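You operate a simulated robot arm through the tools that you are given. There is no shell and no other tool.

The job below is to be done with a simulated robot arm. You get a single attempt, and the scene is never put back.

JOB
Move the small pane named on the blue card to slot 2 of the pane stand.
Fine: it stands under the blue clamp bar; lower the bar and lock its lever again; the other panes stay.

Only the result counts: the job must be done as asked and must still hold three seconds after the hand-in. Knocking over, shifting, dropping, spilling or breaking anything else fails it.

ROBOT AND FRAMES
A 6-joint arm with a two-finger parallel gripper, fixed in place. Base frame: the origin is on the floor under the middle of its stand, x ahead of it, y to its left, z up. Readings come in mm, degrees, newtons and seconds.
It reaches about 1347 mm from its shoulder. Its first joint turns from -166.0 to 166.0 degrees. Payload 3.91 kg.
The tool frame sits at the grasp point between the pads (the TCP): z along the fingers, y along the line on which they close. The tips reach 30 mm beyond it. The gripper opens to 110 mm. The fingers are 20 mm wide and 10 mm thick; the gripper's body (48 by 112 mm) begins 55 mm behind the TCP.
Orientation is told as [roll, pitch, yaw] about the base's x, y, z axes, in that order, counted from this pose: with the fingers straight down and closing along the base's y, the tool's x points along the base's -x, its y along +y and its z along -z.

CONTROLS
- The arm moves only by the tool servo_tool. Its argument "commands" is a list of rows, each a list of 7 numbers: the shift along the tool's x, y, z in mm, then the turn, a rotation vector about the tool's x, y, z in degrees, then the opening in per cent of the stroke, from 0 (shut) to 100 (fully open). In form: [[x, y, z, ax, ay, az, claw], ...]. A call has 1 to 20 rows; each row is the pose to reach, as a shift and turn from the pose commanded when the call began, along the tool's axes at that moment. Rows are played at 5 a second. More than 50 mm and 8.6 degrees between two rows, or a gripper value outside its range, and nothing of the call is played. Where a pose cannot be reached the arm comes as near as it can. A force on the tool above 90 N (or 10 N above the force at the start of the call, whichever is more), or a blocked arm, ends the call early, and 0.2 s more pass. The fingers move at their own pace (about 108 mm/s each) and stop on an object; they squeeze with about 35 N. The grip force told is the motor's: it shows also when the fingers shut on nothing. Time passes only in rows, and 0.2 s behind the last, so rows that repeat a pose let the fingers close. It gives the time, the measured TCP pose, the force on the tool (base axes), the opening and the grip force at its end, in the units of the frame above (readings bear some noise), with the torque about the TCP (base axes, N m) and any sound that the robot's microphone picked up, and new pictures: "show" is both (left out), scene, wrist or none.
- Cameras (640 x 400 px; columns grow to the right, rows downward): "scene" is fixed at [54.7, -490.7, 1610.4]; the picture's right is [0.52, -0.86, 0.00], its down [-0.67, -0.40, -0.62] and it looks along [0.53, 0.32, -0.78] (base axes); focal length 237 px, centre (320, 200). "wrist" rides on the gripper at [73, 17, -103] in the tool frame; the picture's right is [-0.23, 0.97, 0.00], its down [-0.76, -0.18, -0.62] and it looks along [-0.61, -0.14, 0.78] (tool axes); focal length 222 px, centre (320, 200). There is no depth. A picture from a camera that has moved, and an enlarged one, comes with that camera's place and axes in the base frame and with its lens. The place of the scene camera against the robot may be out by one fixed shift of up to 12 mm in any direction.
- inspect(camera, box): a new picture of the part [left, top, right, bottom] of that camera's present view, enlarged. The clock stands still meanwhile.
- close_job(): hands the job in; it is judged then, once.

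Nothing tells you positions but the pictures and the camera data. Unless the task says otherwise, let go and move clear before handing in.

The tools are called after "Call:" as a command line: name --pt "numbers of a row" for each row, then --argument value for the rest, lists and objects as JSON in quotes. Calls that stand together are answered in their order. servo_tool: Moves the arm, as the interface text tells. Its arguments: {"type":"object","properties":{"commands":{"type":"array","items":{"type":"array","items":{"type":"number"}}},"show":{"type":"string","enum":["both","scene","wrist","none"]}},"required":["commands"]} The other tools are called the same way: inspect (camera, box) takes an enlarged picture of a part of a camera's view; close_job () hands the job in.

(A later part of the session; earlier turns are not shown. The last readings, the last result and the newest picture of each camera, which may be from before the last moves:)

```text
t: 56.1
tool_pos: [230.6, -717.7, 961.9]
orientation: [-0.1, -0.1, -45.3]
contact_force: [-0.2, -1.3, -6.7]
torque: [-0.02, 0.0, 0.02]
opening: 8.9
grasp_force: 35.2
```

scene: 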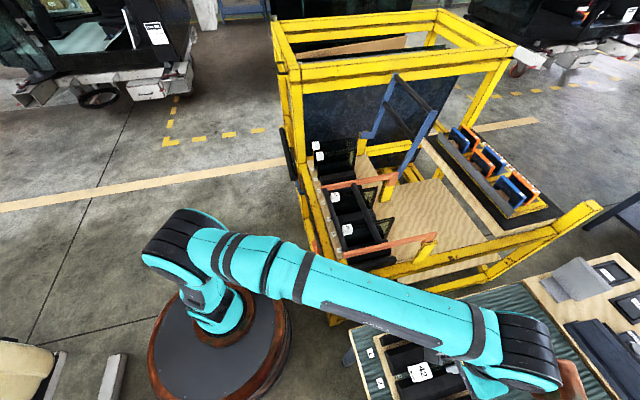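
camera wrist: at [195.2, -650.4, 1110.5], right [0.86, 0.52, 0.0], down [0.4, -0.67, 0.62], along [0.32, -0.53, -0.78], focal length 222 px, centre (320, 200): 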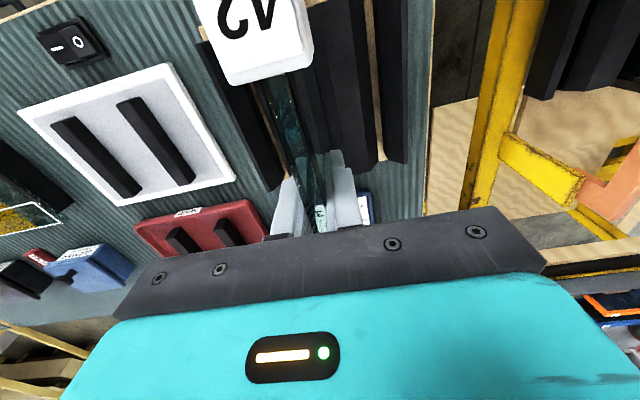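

Call:
servo_tool --pt "0 0 3 0 0 0 0" --pt "0 0 6 0 0 0 0" --show "none"

Call:
inspect --camera "scene" --box '[356, 340, 476, 400]'

```text
t: 56.7
tool_pos: [229.7, -719.0, 954.9]
orientation: [-0.2, -0.1, -45.3]
contact_force: [1.0, -0.9, -7.5]
torque: [0.01, -0.1, 0.04]
opening: 8.8
grasp_force: 34.7
```

```text
5.33 times, centred on (416, 370) of scene
camera zoom: at [54.7, -490.7, 1610.4], right [0.52, -0.86, 0.0], down [-0.67, -0.4, -0.62], along [0.53, 0.32, -0.78], focal length 1265 px, centre (-192, -707)
```

zoom: 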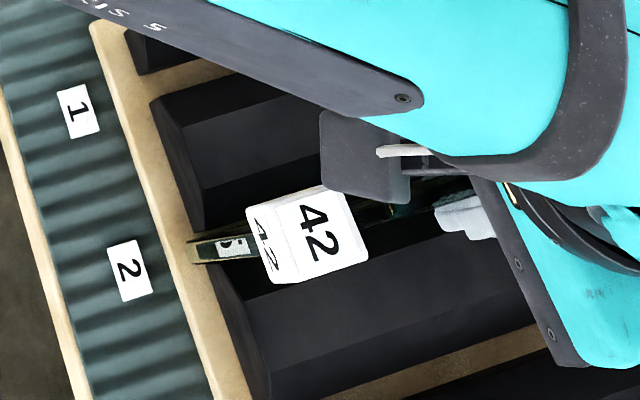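

Still no floor contact and the pane is well between bars 2 and 3. Continuing down.

Call:
servo_tool --pt "0 0 3 0 0 0 0" --pt "0 0 6 0 0 0 0" --show "none"

Call:
servo_tool --pt "0 0 3 0 0 0 0" --pt "0 0 6 0 0 0 0" --show "none"

```text
t: 57.3
tool_pos: [230.1, -718.0, 950.4]
orientation: [-0.1, -0.1, -45.3]
contact_force: [1.8, 1.2, 30.4]
torque: [0.27, -0.64, 0.15]
opening: 7.8
grasp_force: 33.1
```

```text
t: 57.9
tool_pos: [227.8, -717.5, 944.3]
orientation: [-0.1, 0.0, -45.3]
contact_force: [3.8, 0.1, 23.9]
torque: [0.2, -0.28, 0.12]
opening: 8.6
grasp_force: 35.2
```

The pane has bottomed out in slot 2 (30 N upward at z≈951, then the fingers slid slightly). I'll relieve the load, open gently and withdraw upward.

Call:
servo_tool --pt "0 0 -2 0 0 0 0" --pt "0 0 -2 0 0 0 12" --pt "0 0 -2 0 0 0 20" --pt "0 0 -2 0 0 0 35" --pt "0 0 -2 0 0 0 45" --show "both"

Call:
inspect --camera "scene" --box '[356, 340, 476, 400]'

Call:
inspect --camera "wrist" --box '[200, 0, 440, 240]'

```text
t: 59.1
tool_pos: [229.4, -719.9, 944.8]
orientation: [0.0, 0.0, -45.3]
contact_force: [0.0, 0.0, 0.5]
torque: [0.04, 0.02, -0.03]
opening: 49.5
grasp_force: 0.0
camera wrist: at [190.8, -653.9, 1047.6], right [0.85, 0.52, 0.0], down [0.41, -0.67, 0.62], along [0.33, -0.53, -0.78], focal length 222 px, centre (320, 200)
```

scene: 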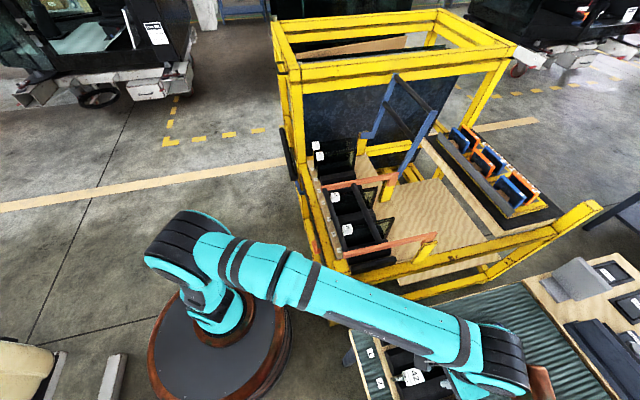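
wrist: 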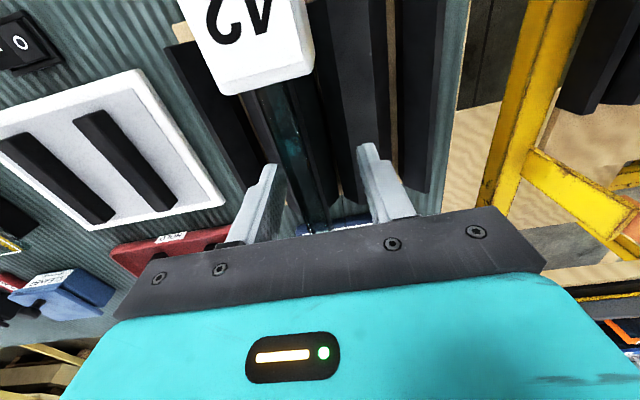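

```text
5.33 times, centred on (416, 370) of scene
camera zoom: at [54.7, -490.7, 1610.4], right [0.52, -0.86, 0.0], down [-0.67, -0.4, -0.62], along [0.53, 0.32, -0.78], focal length 1265 px, centre (-192, -707)
```

zoom: 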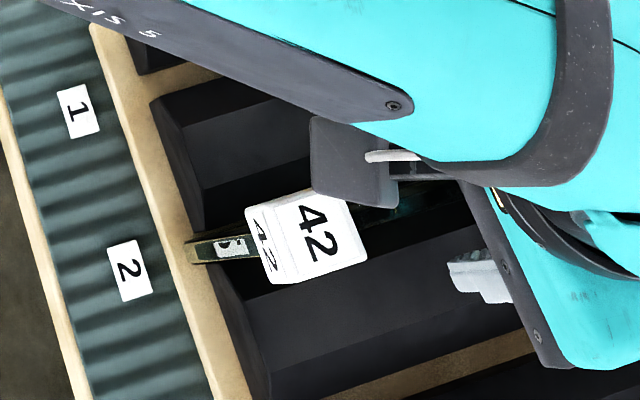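

```text
1.67 times, centred on (320, 120) of wrist
camera zoom: at [190.8, -653.9, 1047.6], right [0.85, 0.52, 0.0], down [0.41, -0.67, 0.62], along [0.33, -0.53, -0.78], focal length 370 px, centre (320, 333)
```

zoom: 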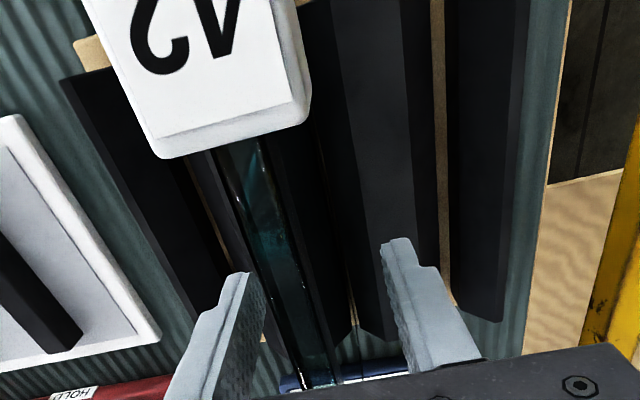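

The pane stands on its own in slot 2. I'll withdraw straight up.

Call:
servo_tool --pt "0 0 -12 0 0 0 45" --pt "0 0 -35 0 0 0 50" --pt "0 0 -70 0 0 0 50" --pt "0 0 -110 0 0 0 50" --pt "0 0 -155 0 0 0 50" --pt "0 0 -200 0 0 0 50" --pt "0 0 -220 0 0 0 50" --show "both"

Call:
inspect --camera "wrist" --box '[200, 0, 440, 200]'

```text
t: 60.7
tool_pos: [229.5, -717.5, 1165.7]
orientation: [0.0, -0.1, -45.4]
contact_force: [0.8, 0.5, 0.3]
torque: [0.02, 0.0, -0.01]
opening: 54.8
grasp_force: 0.0
camera wrist: at [192.3, -653.6, 1268.0], right [0.85, 0.52, 0.0], down [0.41, -0.67, 0.62], along [0.33, -0.53, -0.78], focal length 222 px, centre (320, 200)
```

scene: 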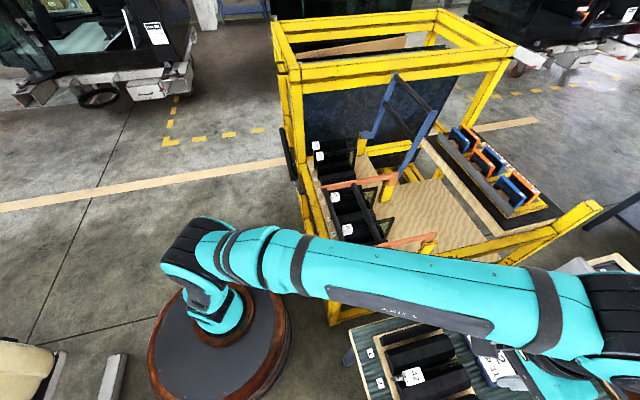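
wrist: 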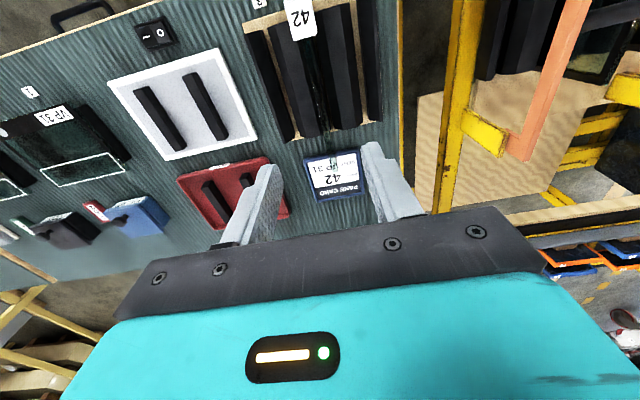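

```text
2.00 times, centred on (320, 100) of wrist
camera zoom: at [192.3, -653.6, 1268.0], right [0.85, 0.52, 0.0], down [0.41, -0.67, 0.62], along [0.33, -0.53, -0.78], focal length 444 px, centre (320, 400)
```

zoom: 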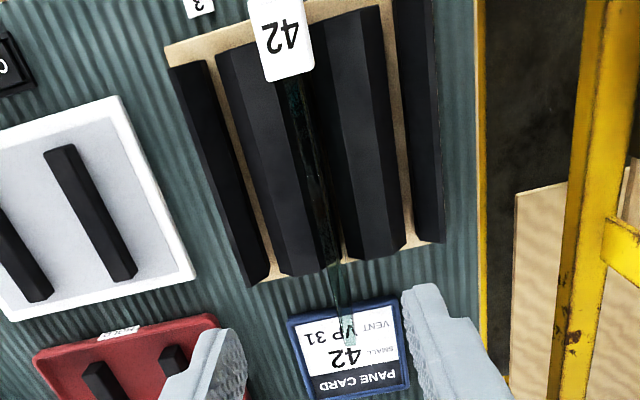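

Pane 42 stands in slot 2 between the two wide cushions, clear of the card. Now I return to the clamp bar to close it.

Call:
servo_tool --pt "0 20 0 0 0 -0.2 50" --pt "0 60 0 0 0 -0.4 50" --pt "0 104 0 0 0 -0.4 50" --pt "0 148 0 0 0 -0.4 50" --pt "0 192 0 0 0 -0.4 50" --pt "0 236 0 0 0 -0.4 50" --pt "0 280 0 0 0 -0.4 50" --pt "0 324 0 0 0 -0.4 50" --pt "0 368 0 0 0 -0.4 50" --pt "0 412 0 0 0 -0.4 50" --pt "0 456 0 0 0 -0.4 50" --pt "0 500 0 0 0 -0.4 50" --pt "0 544 0 0 0 -0.4 50" --pt "0 588 0 0 0 -0.4 50" --pt "0 632 0 0 0 -0.4 50" --pt "0 676 0 0 0 -0.4 50" --pt "0 720 0 0 0 -0.4 50" --pt "0 762 0 0 0 -0.4 50" --pt "0 800 0 0 0 -0.4 50" --pt "0 825 0 0 0 -0.4 50" --show "both"

Call:
inspect --camera "scene" --box '[360, 300, 500, 400]'

Call:
inspect --camera "scene" --box '[360, 60, 480, 190]'

```text
t: 64.9
tool_pos: [815.7, -139.2, 1165.3]
orientation: [0.0, -0.1, -44.9]
contact_force: [0.6, -0.5, 0.9]
torque: [-0.01, -0.01, 0.0]
opening: 54.8
grasp_force: 0.0
camera wrist: at [777.7, -74.3, 1267.4], right [0.85, 0.53, 0.0], down [0.41, -0.66, 0.62], along [0.33, -0.53, -0.78], focal length 222 px, centre (320, 200)
```

scene: 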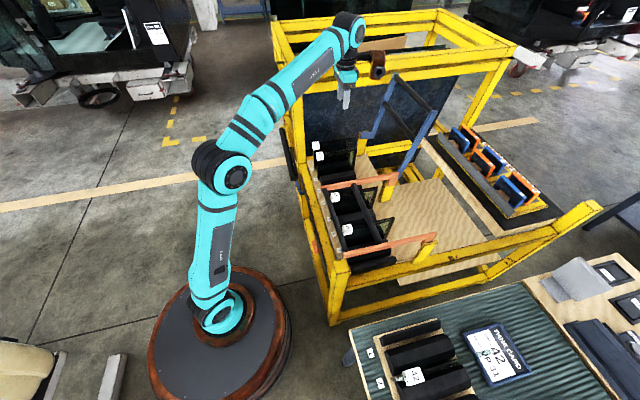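
wrist: 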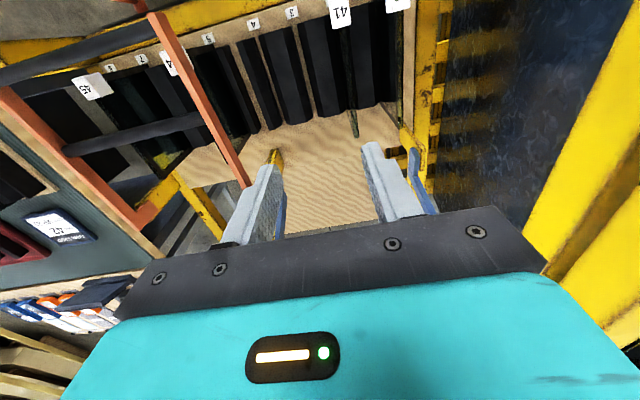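

```text
4.00 times, centred on (430, 350) of scene
camera zoom: at [54.7, -490.7, 1610.4], right [0.52, -0.86, 0.0], down [-0.67, -0.4, -0.62], along [0.53, 0.32, -0.78], focal length 949 px, centre (-120, -400)
```

zoom: 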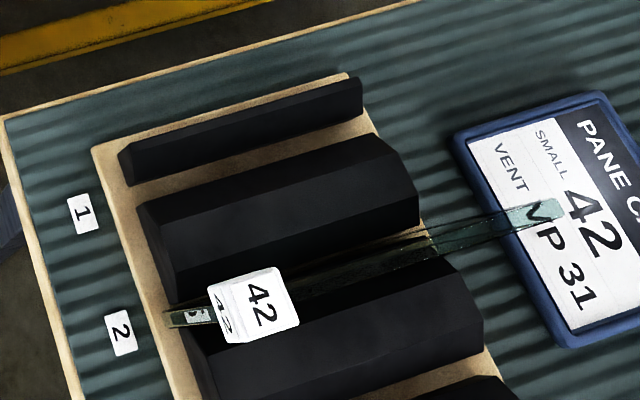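

```text
3.08 times, centred on (420, 125) of scene
camera zoom: at [54.7, -490.7, 1610.4], right [0.52, -0.86, 0.0], down [-0.67, -0.4, -0.62], along [0.53, 0.32, -0.78], focal length 730 px, centre (12, 431)
```

zoom: 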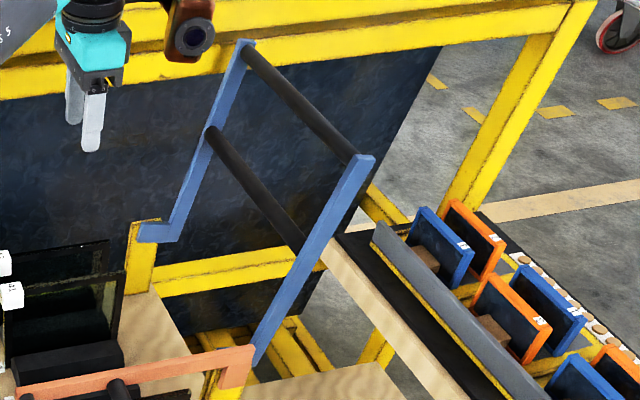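

Call:
servo_tool --pt "-10 1 0 0 0 -7.5 45" --pt "-20 2 0 0 0 -15 45" --pt "-30 3 0 0 0 -22.5 45" --pt "-40 4 0 0 0 -30 45" --pt "-50 5 0 0 0 -37.5 45" --pt "-60 5 0 0 0 -45 45" --pt "-70 6 0 0 0 -52.5 45" --pt "-80 7 0 0 0 -60 45" --pt "-90 8 0 0 0 -67.5 45" --pt "-100 9 0 0 0 -75 45" --pt "-110 10 0 0 0 -82.5 45" --pt "-120 10 0 0 0 -90 45" --show "none"

Call:
servo_tool --pt "-0.6 -12 -2 7.7 0 0 45" --pt "-1.2 -24 -4 15.4 0 0 45" --pt "-1.9 -37 -6 23.1 0 0 45" --pt "-2.5 -49 -8 30.8 0 0 45" --pt "-3.1 -61 -10 38.5 0 0 45" --pt "-3.8 -73 -12 46.2 0 0 45" --pt "-4.4 -86 -14 53.9 0 0 45" --pt "-5 -98 -15.5 61.6 0 0 45" --show "both"

Call:
inspect --camera "wrist" --box '[180, 0, 480, 240]'

```text
t: 67.5
tool_pos: [902.3, -213.4, 1157.4]
orientation: [-0.4, 0.0, 45.1]
contact_force: [0.2, 0.4, 0.2]
torque: [0.0, 0.02, 0.01]
opening: 49.5
grasp_force: 0.0
out of reach, approached as far as the arm can: row 11, 12
```

```text
t: 69.3
tool_pos: [975.1, -278.3, 1173.9]
orientation: [-61.8, 0.2, 45.2]
contact_force: [-0.5, -0.3, -0.4]
torque: [0.02, -0.01, 0.01]
opening: 49.8
grasp_force: 0.0
camera wrist: at [854.6, -258.2, 1207.2], right [-0.17, 0.49, -0.86], down [0.21, 0.87, 0.45], along [0.96, -0.1, -0.25], focal length 222 px, centre (320, 200)
```

scene: 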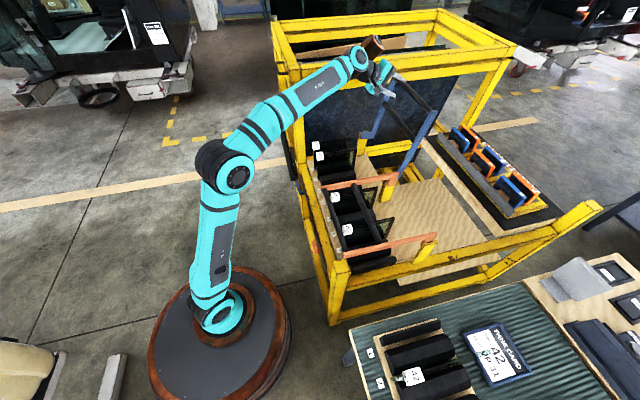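
wrist: 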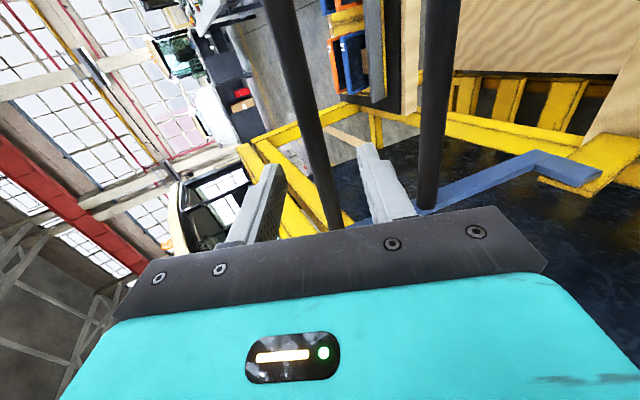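

```text
1.67 times, centred on (330, 120) of wrist
camera zoom: at [854.6, -258.2, 1207.2], right [-0.17, 0.49, -0.86], down [0.21, 0.87, 0.45], along [0.96, -0.1, -0.25], focal length 370 px, centre (303, 333)
```

zoom: 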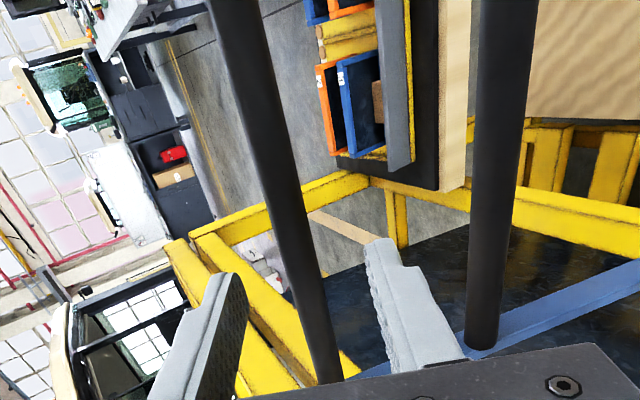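

Rod A is about 72 mm ahead of the TCP and 7 mm to one side; the bar rests at about 96°. I'll align, advance and look.

Call:
servo_tool --pt "0 -7 10 0 0 0 45" --pt "0 -7 30 0 0 0 45" --pt "0 -7 50 0 0 0 45" --pt "0 -7 50 0 0 0 45" --show "wrist"

Call:
inspect --camera "wrist" --box '[180, 0, 480, 240]'

```text
t: 70.3
tool_pos: [1008.1, -311.3, 1155.3]
orientation: [-61.7, 0.0, 45.2]
contact_force: [-0.1, 0.3, 0.2]
torque: [0.03, 0.0, 0.02]
opening: 49.6
grasp_force: 0.0
camera wrist: at [887.9, -291.5, 1189.7], right [-0.17, 0.49, -0.86], down [0.21, 0.87, 0.45], along [0.96, -0.1, -0.25], focal length 222 px, centre (320, 200)
```

wrist: 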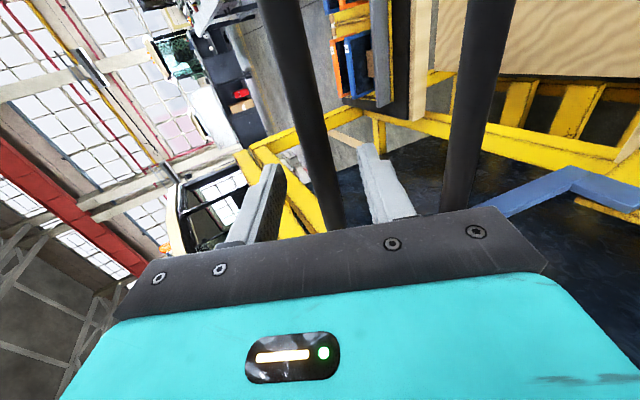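

```text
1.67 times, centred on (330, 120) of wrist
camera zoom: at [887.9, -291.5, 1189.7], right [-0.17, 0.49, -0.86], down [0.21, 0.87, 0.45], along [0.96, -0.1, -0.25], focal length 370 px, centre (303, 333)
```

zoom: 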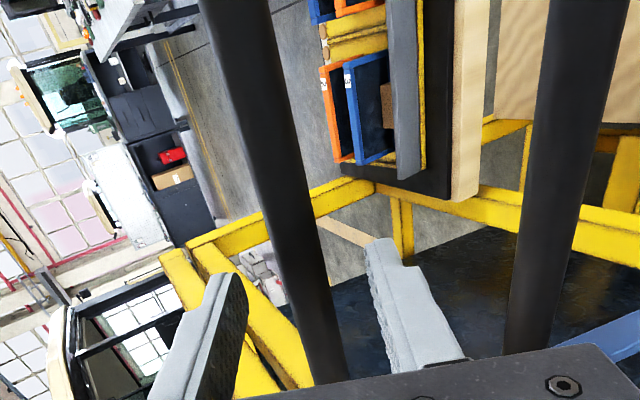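

Call:
servo_tool --pt "0 0 12 0 0 0 45" --pt "0 0 24 0 0 0 45" --pt "0 0 24 0 0 0 45" --show "wrist"

Call:
inspect --camera "wrist" --box '[180, 0, 480, 240]'

```text
t: 71.1
tool_pos: [1024.6, -327.8, 1145.5]
orientation: [-61.7, 0.1, 45.0]
contact_force: [0.1, -0.4, -0.1]
torque: [0.02, 0.01, 0.04]
opening: 49.6
grasp_force: 0.1
camera wrist: at [903.6, -307.3, 1178.9], right [-0.17, 0.49, -0.86], down [0.21, 0.87, 0.45], along [0.96, -0.1, -0.25], focal length 222 px, centre (320, 200)
```

wrist: 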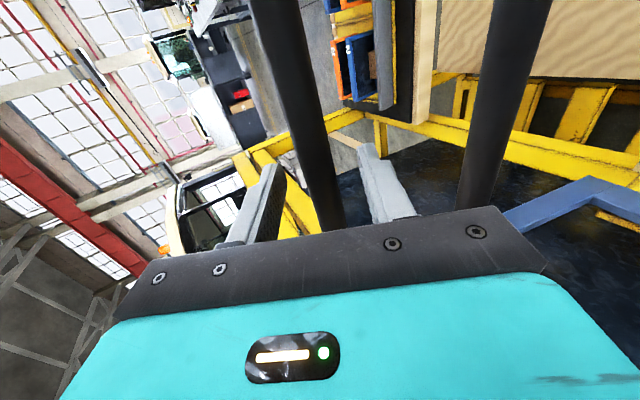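

```text
1.67 times, centred on (330, 120) of wrist
camera zoom: at [903.6, -307.3, 1178.9], right [-0.17, 0.49, -0.86], down [0.21, 0.87, 0.45], along [0.96, -0.1, -0.25], focal length 370 px, centre (303, 333)
```

zoom: 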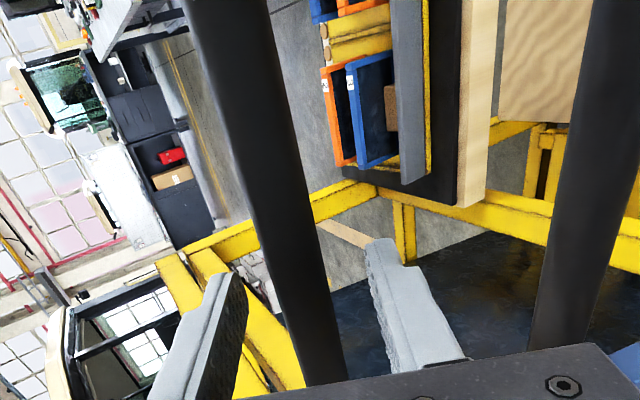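

The rod is centred, about 27 mm ahead of the TCP. I'll advance 15 mm and close.

Call:
servo_tool --pt "0 1 8 0 0 0 45" --pt "0 1 15 0 0 0 45" --pt "0 1 15 0 0 0 20" --pt "0 1 15 0 0 0 0" --pt "0 1 15 0 0 0 0" --show "wrist"

```text
t: 72.3
tool_pos: [1033.9, -337.6, 1138.0]
orientation: [-61.7, 0.1, 45.2]
contact_force: [0.7, 0.2, 1.7]
torque: [0.05, -0.07, -0.01]
opening: 19.6
grasp_force: 45.4
camera wrist: at [913.1, -317.1, 1171.3], right [-0.17, 0.49, -0.86], down [0.21, 0.87, 0.45], along [0.96, -0.1, -0.25], focal length 222 px, centre (320, 200)
```

wrist: 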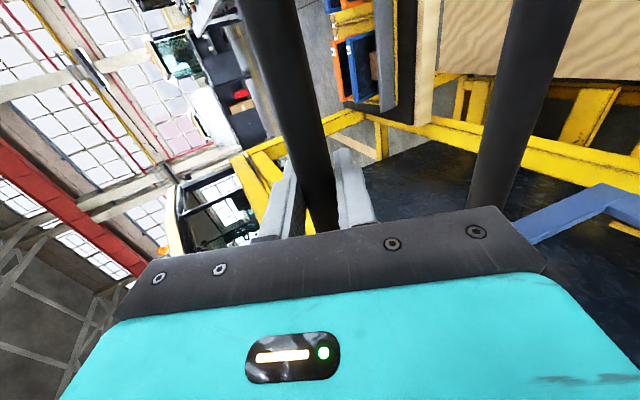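

Rod A is gripped with no preload. Now I'll bring the bar back down along the same arc.

Call:
servo_tool --pt "0 4.4 -31.1 -3.5 0 0 0" --pt "0 12.3 -62.4 -7.1 0 0 0" --pt "0 23.3 -92.7 -10.7 0 0 0" --pt "0 37.6 -121.5 -14.3 0 0 0" --show "none"

```text
t: 73.3
tool_pos: [944.7, -249.2, 1157.4]
orientation: [-47.1, 0.2, 45.0]
contact_force: [-3.1, -8.5, -29.9]
torque: [-0.09, -0.39, 0.07]
opening: 19.3
grasp_force: 44.9
```

The forces show the rod sits about 8 mm nearer the palm than before, so I've corrected the arc. Continuing to lower.

Call:
servo_tool --pt "0 31.4 -21.1 -4.0 0 0 0" --pt "0 58.2 -39.6 -7.7 0 0 0" --pt "0 86.6 -55 -11.3 0 0 0" --pt "0 116.3 -67.3 -15 0 0 0" --show "none"

```text
t: 74.3
tool_pos: [853.5, -157.1, 1121.0]
orientation: [-32.3, 0.0, 45.1]
contact_force: [0.3, -3.3, -5.5]
torque: [-0.36, -0.51, -0.12]
opening: 19.5
grasp_force: 45.2
```

Call:
servo_tool --pt "0 32.4 -0.8 -3.6 0 0 0" --pt "0 64.7 1.9 -7.3 0 0 0" --pt "0 96.5 7.8 -11 0 0 0" --pt "0 127.5 17.2 -14.6 0 0 0" --pt "0 157.3 29.8 -18.3 0 0 0" --show "both"

```text
t: 75.5
tool_pos: [773.4, -74.2, 1014.3]
orientation: [-14.0, 0.0, 45.1]
contact_force: [-7.2, 3.9, 2.8]
torque: [-0.63, -0.05, -0.2]
opening: 19.8
grasp_force: 44.7
camera wrist: at [692.2, -95.2, 1109.5], right [-0.51, 0.83, -0.24], down [0.55, 0.52, 0.65], along [0.66, 0.2, -0.73], focal length 222 px, centre (320, 200)
```

scene: 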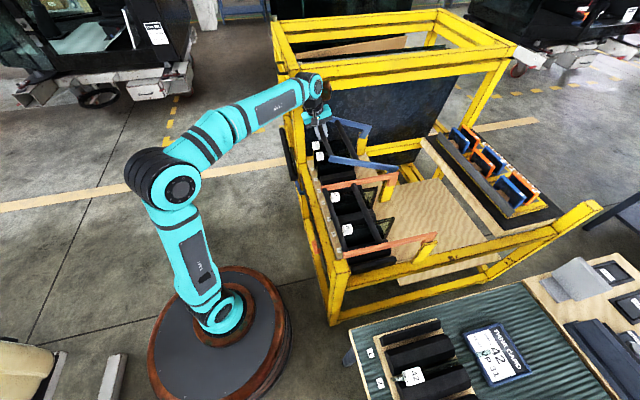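
wrist: 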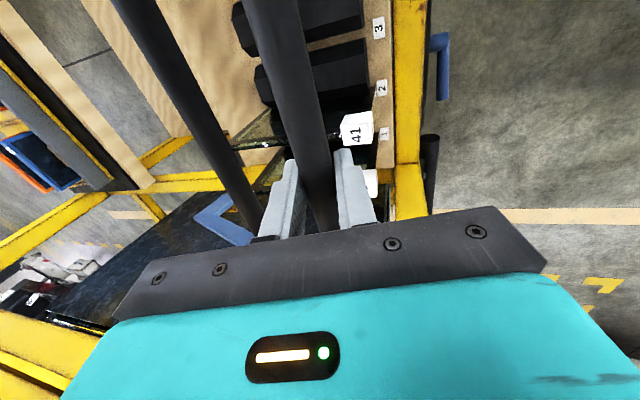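

The bar is at about 23° and coming down cleanly, with cubes 41 and 43 beside the fingers and clear. Continuing to just above closed.

Call:
servo_tool --pt "0 22 23.9 -3.6 0 0 0" --pt "0 41.4 49.9 -7.3 0 0 0" --pt "0 55.5 73.1 -10.4 0 0 0" --pt "0 62.8 87.6 -12.2 0 0 0" --show "both"

Call:
inspect --camera "scene" --box '[295, 110, 415, 210]'

```text
t: 76.5
tool_pos: [745.2, -47.0, 910.0]
orientation: [-1.8, 0.1, 45.1]
contact_force: [21.9, 13.5, -5.7]
torque: [-0.51, 0.02, -0.36]
opening: 19.9
grasp_force: 44.5
camera wrist: at [680.0, -83.3, 1012.6], right [-0.53, 0.85, -0.03], down [0.65, 0.43, 0.63], along [0.55, 0.31, -0.78], focal length 222 px, centre (320, 200)
```

scene: 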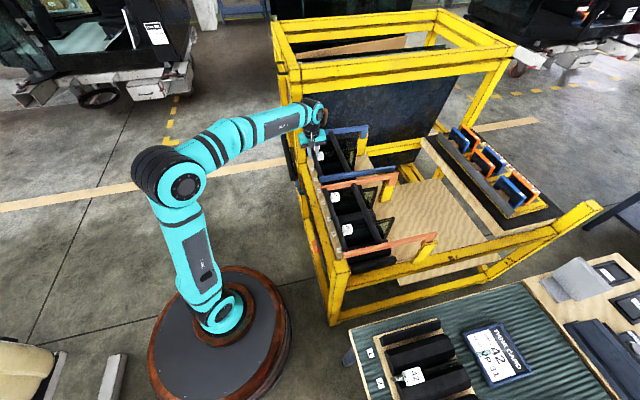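
wrist: 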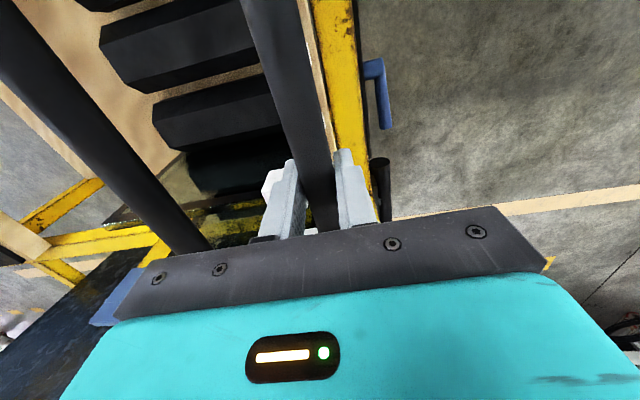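

```text
4.00 times, centred on (355, 160) of scene
camera zoom: at [54.7, -490.7, 1610.4], right [0.52, -0.86, 0.0], down [-0.67, -0.4, -0.62], along [0.53, 0.32, -0.78], focal length 949 px, centre (180, 360)
```

zoom: 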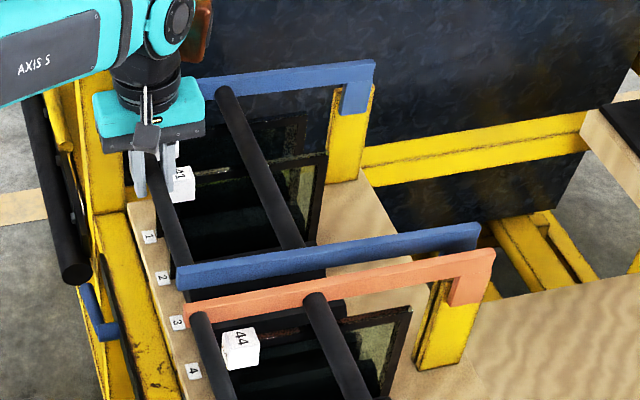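

Nearly closed. I'll lower the last 16 mm gently while watching the force.

Call:
servo_tool --pt "0 1.2 5 -0.6 0 0 0" --pt "0 2.2 10 -1.2 0 0 0" --pt "0 2.8 13 -1.6 0 0 0" --show "none"

```text
t: 77.3
tool_pos: [743.6, -45.3, 899.8]
orientation: [-0.3, 0.1, 45.2]
contact_force: [37.3, 14.0, 4.1]
torque: [-0.47, 0.06, -0.13]
opening: 19.3
grasp_force: 44.5
```

Call:
servo_tool --pt "-2 1.0 2 0 0 0 0" --pt "-2 1.0 4 0 0 0 0" --pt "-2 1.0 6 0 0 0 0" --show "none"

```text
t: 78.1
tool_pos: [743.6, -46.9, 895.3]
orientation: [-0.6, 0.0, 45.0]
contact_force: [31.4, -10.9, 66.1]
torque: [-0.16, -0.24, 0.06]
opening: 20.1
grasp_force: 45.3
```

The bar is down on its stop (66 N upward). I'll relieve, open and withdraw upward.

Call:
servo_tool --pt "0 0 -3 0 0 0 0" --pt "0 0 -3 0 0 0 30" --pt "0 0 -3 0 0 0 30" --pt "2 0 -3 0 0 0 30" --pt "2 0 -25 0 0 0 32" --pt "2 0 -60 0 0 0 40" --pt "2 0 -100 0 0 0 45" --pt "2 0 -140 0 0 0 45" --show "both"

Call:
inspect --camera "scene" --box '[295, 110, 415, 210]'

Call:
inspect --camera "wrist" --box '[160, 0, 480, 220]'

```text
t: 79.9
tool_pos: [740.3, -44.1, 1032.7]
orientation: [-0.1, 0.0, 45.1]
contact_force: [-0.3, -0.5, -0.1]
torque: [-0.01, 0.05, -0.01]
opening: 49.2
grasp_force: 0.0
camera wrist: at [678.2, -82.6, 1136.2], right [-0.53, 0.85, 0.0], down [0.66, 0.42, 0.62], along [0.53, 0.33, -0.78], focal length 222 px, centre (320, 200)
```

scene: 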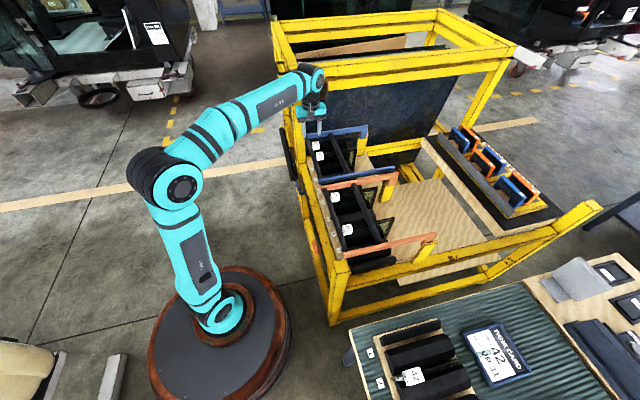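
wrist: 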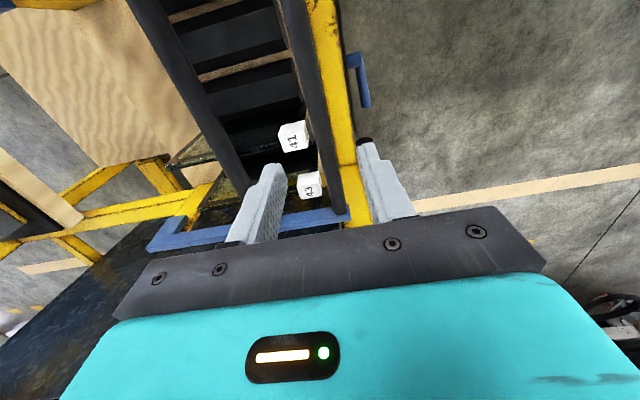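

```text
4.00 times, centred on (355, 160) of scene
camera zoom: at [54.7, -490.7, 1610.4], right [0.52, -0.86, 0.0], down [-0.67, -0.4, -0.62], along [0.53, 0.32, -0.78], focal length 949 px, centre (180, 360)
```

zoom: 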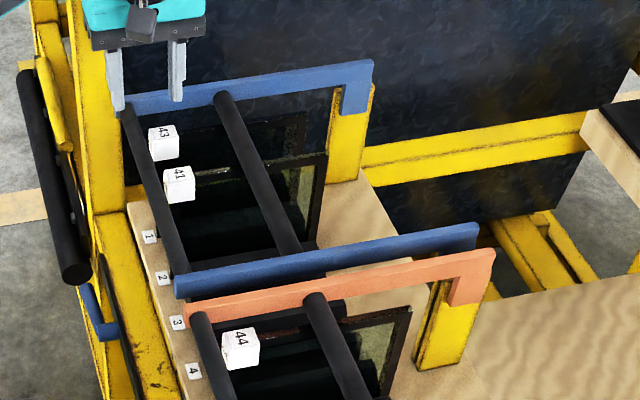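

```text
1.82 times, centred on (320, 110) of wrist
camera zoom: at [678.2, -82.6, 1136.2], right [-0.53, 0.85, 0.0], down [0.66, 0.42, 0.62], along [0.53, 0.33, -0.78], focal length 404 px, centre (320, 364)
```

zoom: 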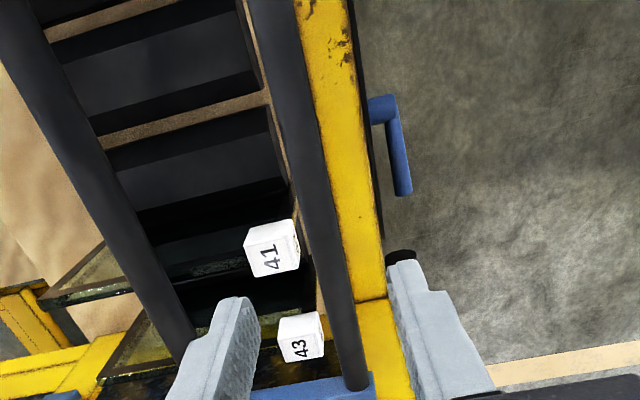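

The bar is down over panes 43 and 41. Next is the blue lever: I'll retract toward the robot and turn the tool horizontal so the fingers straddle the handle lying along +e.

Call:
servo_tool --pt "0 38 -5 0 0 0 45" --pt "0 76 -5 0 0 0 45" --pt "0 114 0 0 0 0 45" --pt "0 152 0 0 0 0 45" --pt "0 188 0 0 0 0 45" --pt "-4 188 15 7.5 0.65 0.65 45" --pt "-8 188 40 14.9 1.3 1.3 45" --pt "-13 188 70 22.4 1.96 1.96 45" --pt "-18 188 105 29.9 2.6 2.6 45" --pt "-23 188 140 37.4 3.3 3.3 45" --pt "-28 188 175 44.9 3.9 3.9 45" --pt "-33 188 210 52.3 4.6 4.6 45" --pt "-38 188 245 59.8 5.2 5.2 45" --pt "-43 188 280 67.3 5.9 5.9 45" --pt "-48 188 315 74.8 6.5 6.5 45" --pt "-52 188 345 82.2 7.2 7.2 45" --pt "-55.6 188 372 89.7 7.86 7.86 45" --show "both"

Call:
inspect --camera "wrist" --box '[180, 0, 480, 240]'

```text
t: 83.5
tool_pos: [649.1, 125.8, 660.7]
orientation: [-90.4, 0.0, 35.1]
contact_force: [-0.2, -0.4, 0.4]
torque: [0.02, 0.01, 0.01]
opening: 49.5
grasp_force: 0.2
camera wrist: at [531.3, 169.7, 641.7], right [0.19, 0.13, -0.97], down [0.26, 0.95, 0.17], along [0.95, -0.29, 0.15], focal length 222 px, centre (320, 200)
```

scene: 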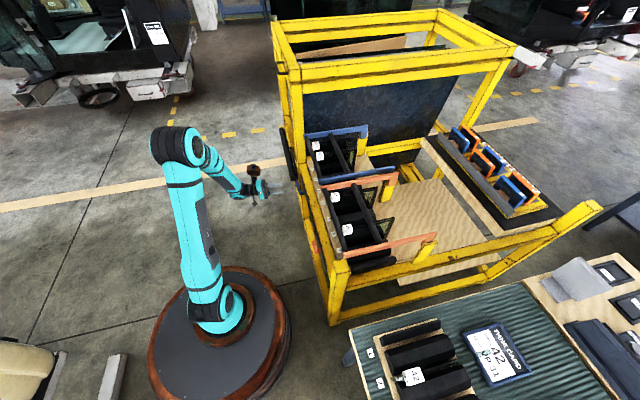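
wrist: 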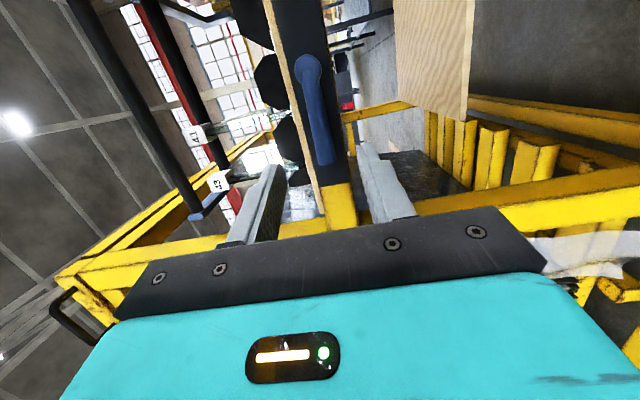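

```text
1.67 times, centred on (330, 120) of wrist
camera zoom: at [531.3, 169.7, 641.7], right [0.19, 0.13, -0.97], down [0.26, 0.95, 0.17], along [0.95, -0.29, 0.15], focal length 370 px, centre (303, 333)
```

zoom: 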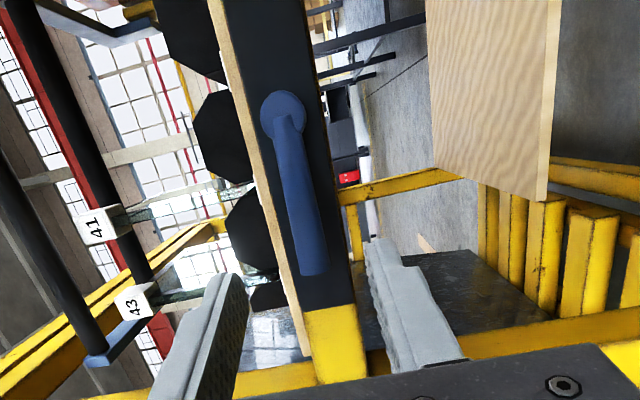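

The handle lies horizontal at z≈662 with the fingers straddling its level. I'll advance and grip it.

Call:
servo_tool --pt "-6 0 33 0 0 0 45" --pt "-12 0 66 0 0 0 45" --pt "-17 0 96 0 0 0 45" --pt "-17 0 96 0 0 0 20" --pt "-17 0 96 0 0 0 0" --pt "-17 0 96 0 0 0 0" --show "wrist"

```text
t: 84.9
tool_pos: [717.4, 58.5, 661.3]
orientation: [-90.3, 0.0, 35.1]
contact_force: [4.6, 3.7, 30.8]
torque: [-0.61, 0.01, 0.01]
opening: 16.8
grasp_force: 45.0
camera wrist: at [599.8, 101.5, 643.2], right [0.19, 0.13, -0.97], down [0.26, 0.95, 0.18], along [0.95, -0.29, 0.15], focal length 222 px, centre (320, 200)
```

wrist: 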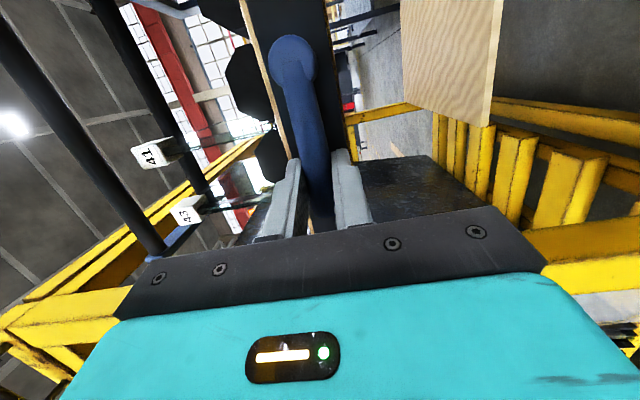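

I've gripped the lever. Now turning it back up toward the locked position.

Call:
servo_tool --pt "0.5 -8.5 0.1 -1.3 0 7.39 0" --pt "2.1 -16.4 0.4 -2.61 0 14.78 0" --pt "4.65 -24 0.8 -3.92 0 22.16 0" --pt "8.2 -31.2 1.45 -5.22 0 29.55 0" --show "wrist"

```text
t: 85.9
tool_pos: [711.9, 51.6, 692.4]
orientation: [-84.5, -29.7, 33.9]
contact_force: [8.4, 8.7, 18.9]
torque: [-0.75, 0.38, 0.16]
opening: 16.8
grasp_force: 44.8
camera wrist: at [604.9, 106.6, 650.3], right [0.51, 0.45, -0.73], down [0.12, 0.8, 0.58], along [0.85, -0.38, 0.36], focal length 222 px, centre (320, 200)
```

wrist: 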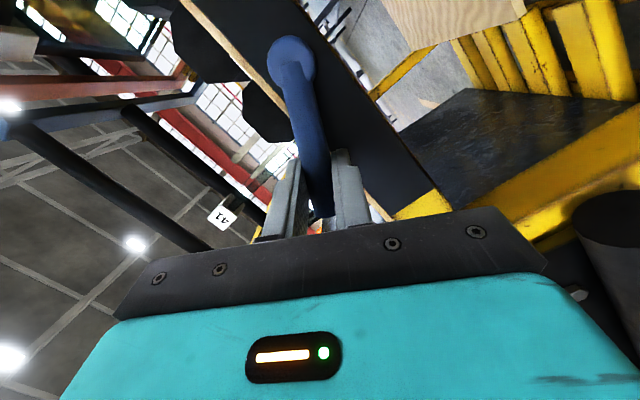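

Call:
servo_tool --pt "0.5 -8.1 0.1 -1.3 0 7.39 0" --pt "2.1 -16.1 0.4 -2.61 0 14.78 0" --pt "4.65 -23.7 0.8 -3.92 0 22.16 0" --pt "8.2 -31 1.45 -5.22 0 29.55 0" --pt "12.6 -37.7 2.2 -6.5 0 36.9 0" --show "wrist"

```text
t: 87.1
tool_pos: [690.8, 29.4, 720.0]
orientation: [-67.6, -65.5, 20.7]
contact_force: [12.2, 3.2, 29.5]
torque: [-0.16, 0.03, 0.0]
opening: 16.8
grasp_force: 44.9
camera wrist: at [606.5, 108.3, 662.7], right [0.72, 0.67, -0.16], down [-0.23, 0.46, 0.86], along [0.65, -0.59, 0.48], focal length 222 px, centre (320, 200)
```

wrist: 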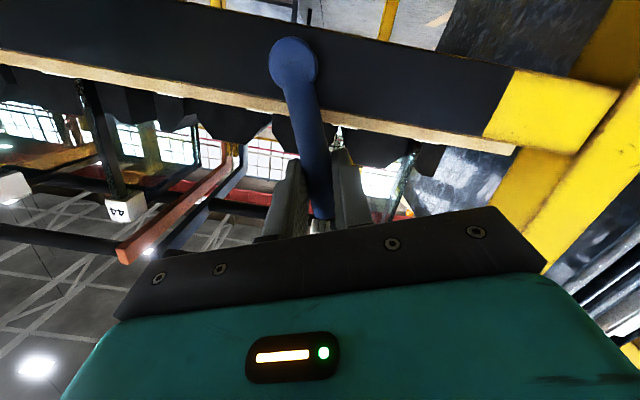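

Call:
servo_tool --pt "0.5 -8.2 0.1 -1.3 0 7.39 0" --pt "2.1 -16.3 0.4 -2.61 0 14.78 0" --pt "4.1 -22.6 0.7 -3.65 0 20.7 0" --show "wrist"

```text
t: 87.9
tool_pos: [673.0, 13.9, 724.0]
orientation: [-8.4, -80.2, -36.8]
contact_force: [-2.1, -7.8, 35.4]
torque: [-0.83, -0.12, -0.05]
opening: 16.7
grasp_force: 45.1
camera wrist: at [605.2, 107.1, 669.1], right [0.72, 0.67, 0.2], down [-0.45, 0.23, 0.86], along [0.53, -0.71, 0.47], focal length 222 px, centre (320, 200)
```

wrist: 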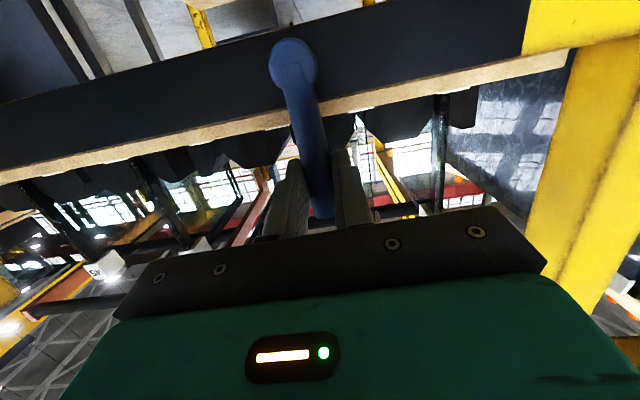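

The handle is nearly upright. I'll push slightly further toward -e to seat it fully against its stop.

Call:
servo_tool --pt "0.1 -2.0 0 -0.35 0 1.97 0" --pt "0.2 -4.0 0 -0.7 0 3.94 0" --pt "0.3 -5.5 0 -0.87 0 4.9 0" --show "wrist"

```text
t: 88.7
tool_pos: [673.4, 12.5, 723.5]
orientation: [20.0, -79.7, -64.4]
contact_force: [43.1, 12.9, 29.2]
torque: [-0.77, 0.29, 0.42]
opening: 17.7
grasp_force: 44.3
camera wrist: at [606.1, 108.2, 670.0], right [0.7, 0.65, 0.28], down [-0.51, 0.18, 0.84], along [0.5, -0.73, 0.46], focal length 222 px, centre (320, 200)
```

wrist: 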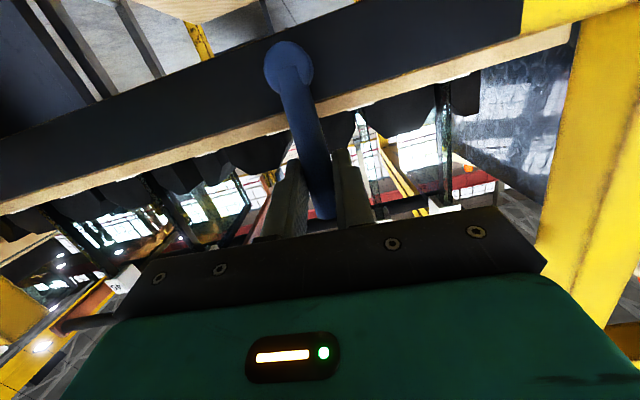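

The lever is against its locked stop (40 N). I'll relieve the push, open and retreat.

Call:
servo_tool --pt "0.2 4.3 0 0.8 0 -4.4 0" --pt "0.2 4.3 0 0.8 0 -4.4 20" --pt "0.2 4.3 0 0.8 0 -4.4 40" --pt "0.2 4.3 0 0.8 0 -4.4 45" --show "none"

Call:
servo_tool --pt "5 0 -30 0 0 0 45" --pt "12 0 -65 0 0 0 45" --pt "18 0 -100 0 0 0 45" --pt "18 0 -100 0 0 0 45" --show "both"

Call:
inspect --camera "wrist" --box '[180, 0, 480, 240]'

Call:
inspect --camera "scene" --box '[290, 110, 410, 210]'

```text
t: 89.7
tool_pos: [671.9, 14.0, 722.6]
orientation: [-6.4, -80.1, -38.8]
contact_force: [0.7, -0.6, -0.4]
torque: [-0.02, 0.02, 0.0]
opening: 49.5
grasp_force: 0.0
```

```text
t: 90.7
tool_pos: [598.9, 84.4, 722.6]
orientation: [-6.2, -80.2, -38.8]
contact_force: [0.4, -0.3, 0.3]
torque: [-0.03, 0.01, 0.01]
opening: 49.8
grasp_force: 0.1
camera wrist: at [530.7, 177.7, 667.3], right [0.72, 0.66, 0.21], down [-0.46, 0.23, 0.86], along [0.52, -0.71, 0.47], focal length 222 px, centre (320, 200)
```

scene: 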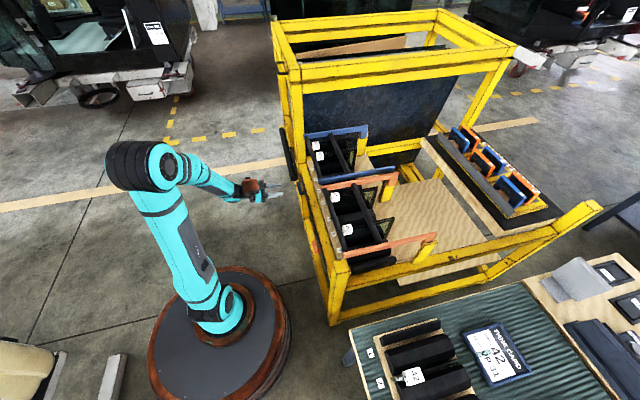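
wrist: 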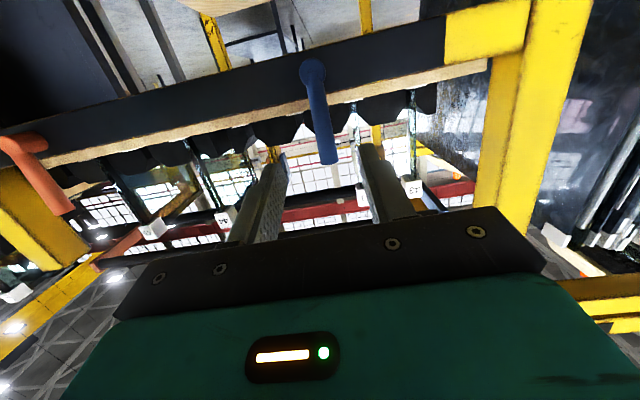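

```text
1.67 times, centred on (330, 120) of wrist
camera zoom: at [530.7, 177.7, 667.3], right [0.72, 0.66, 0.21], down [-0.46, 0.23, 0.86], along [0.52, -0.71, 0.47], focal length 370 px, centre (303, 333)
```

zoom: 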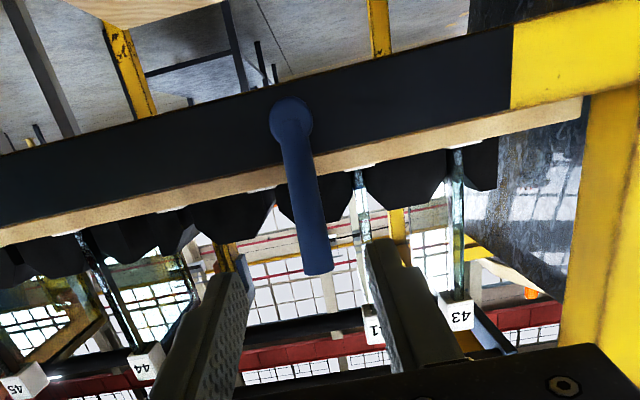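

```text
4.00 times, centred on (350, 160) of scene
camera zoom: at [54.7, -490.7, 1610.4], right [0.52, -0.86, 0.0], down [-0.67, -0.4, -0.62], along [0.53, 0.32, -0.78], focal length 949 px, centre (200, 360)
```

zoom: 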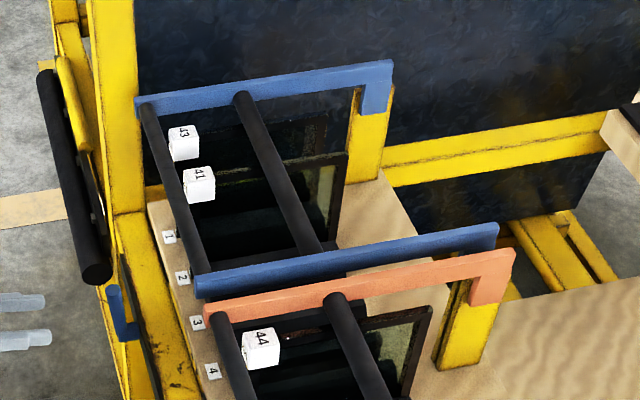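

The bar and lever match their starting appearance: bar down, lever upright. I'll check the pane in the stand and the neighbouring panes once more.

Call:
inspect --camera "scene" --box '[350, 310, 530, 400]'

Call:
inspect --camera "scene" --box '[290, 140, 440, 280]'

Call:
inspect --camera "scene" --box '[290, 165, 350, 225]'

```text
3.56 times, centred on (440, 355) of scene
camera zoom: at [54.7, -490.7, 1610.4], right [0.52, -0.86, 0.0], down [-0.67, -0.4, -0.62], along [0.53, 0.32, -0.78], focal length 844 px, centre (-107, -351)
```

zoom: 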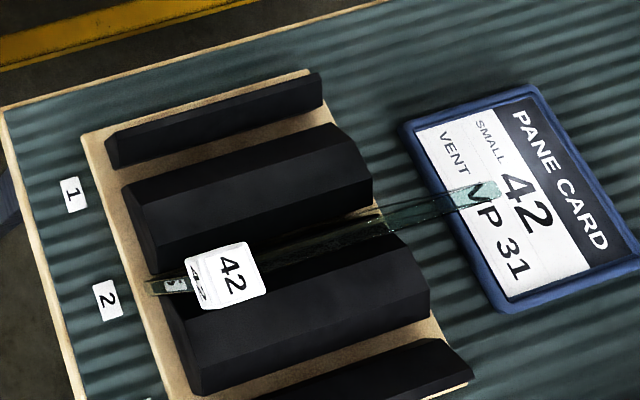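

```text
2.86 times, centred on (365, 210) of scene
camera zoom: at [54.7, -490.7, 1610.4], right [0.52, -0.86, 0.0], down [-0.67, -0.4, -0.62], along [0.53, 0.32, -0.78], focal length 678 px, centre (191, 171)
```

zoom: 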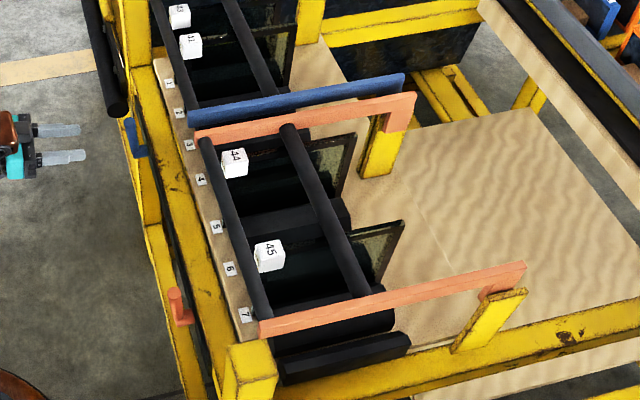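

```text
6.67 times, centred on (320, 195) of scene
camera zoom: at [54.7, -490.7, 1610.4], right [0.52, -0.86, 0.0], down [-0.67, -0.4, -0.62], along [0.53, 0.32, -0.78], focal length 1582 px, centre (320, 233)
```

zoom: 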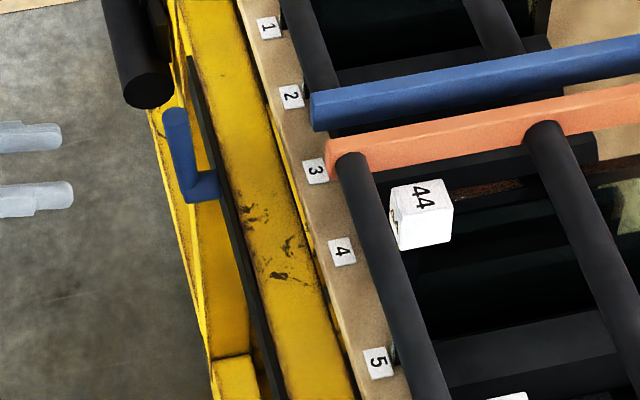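

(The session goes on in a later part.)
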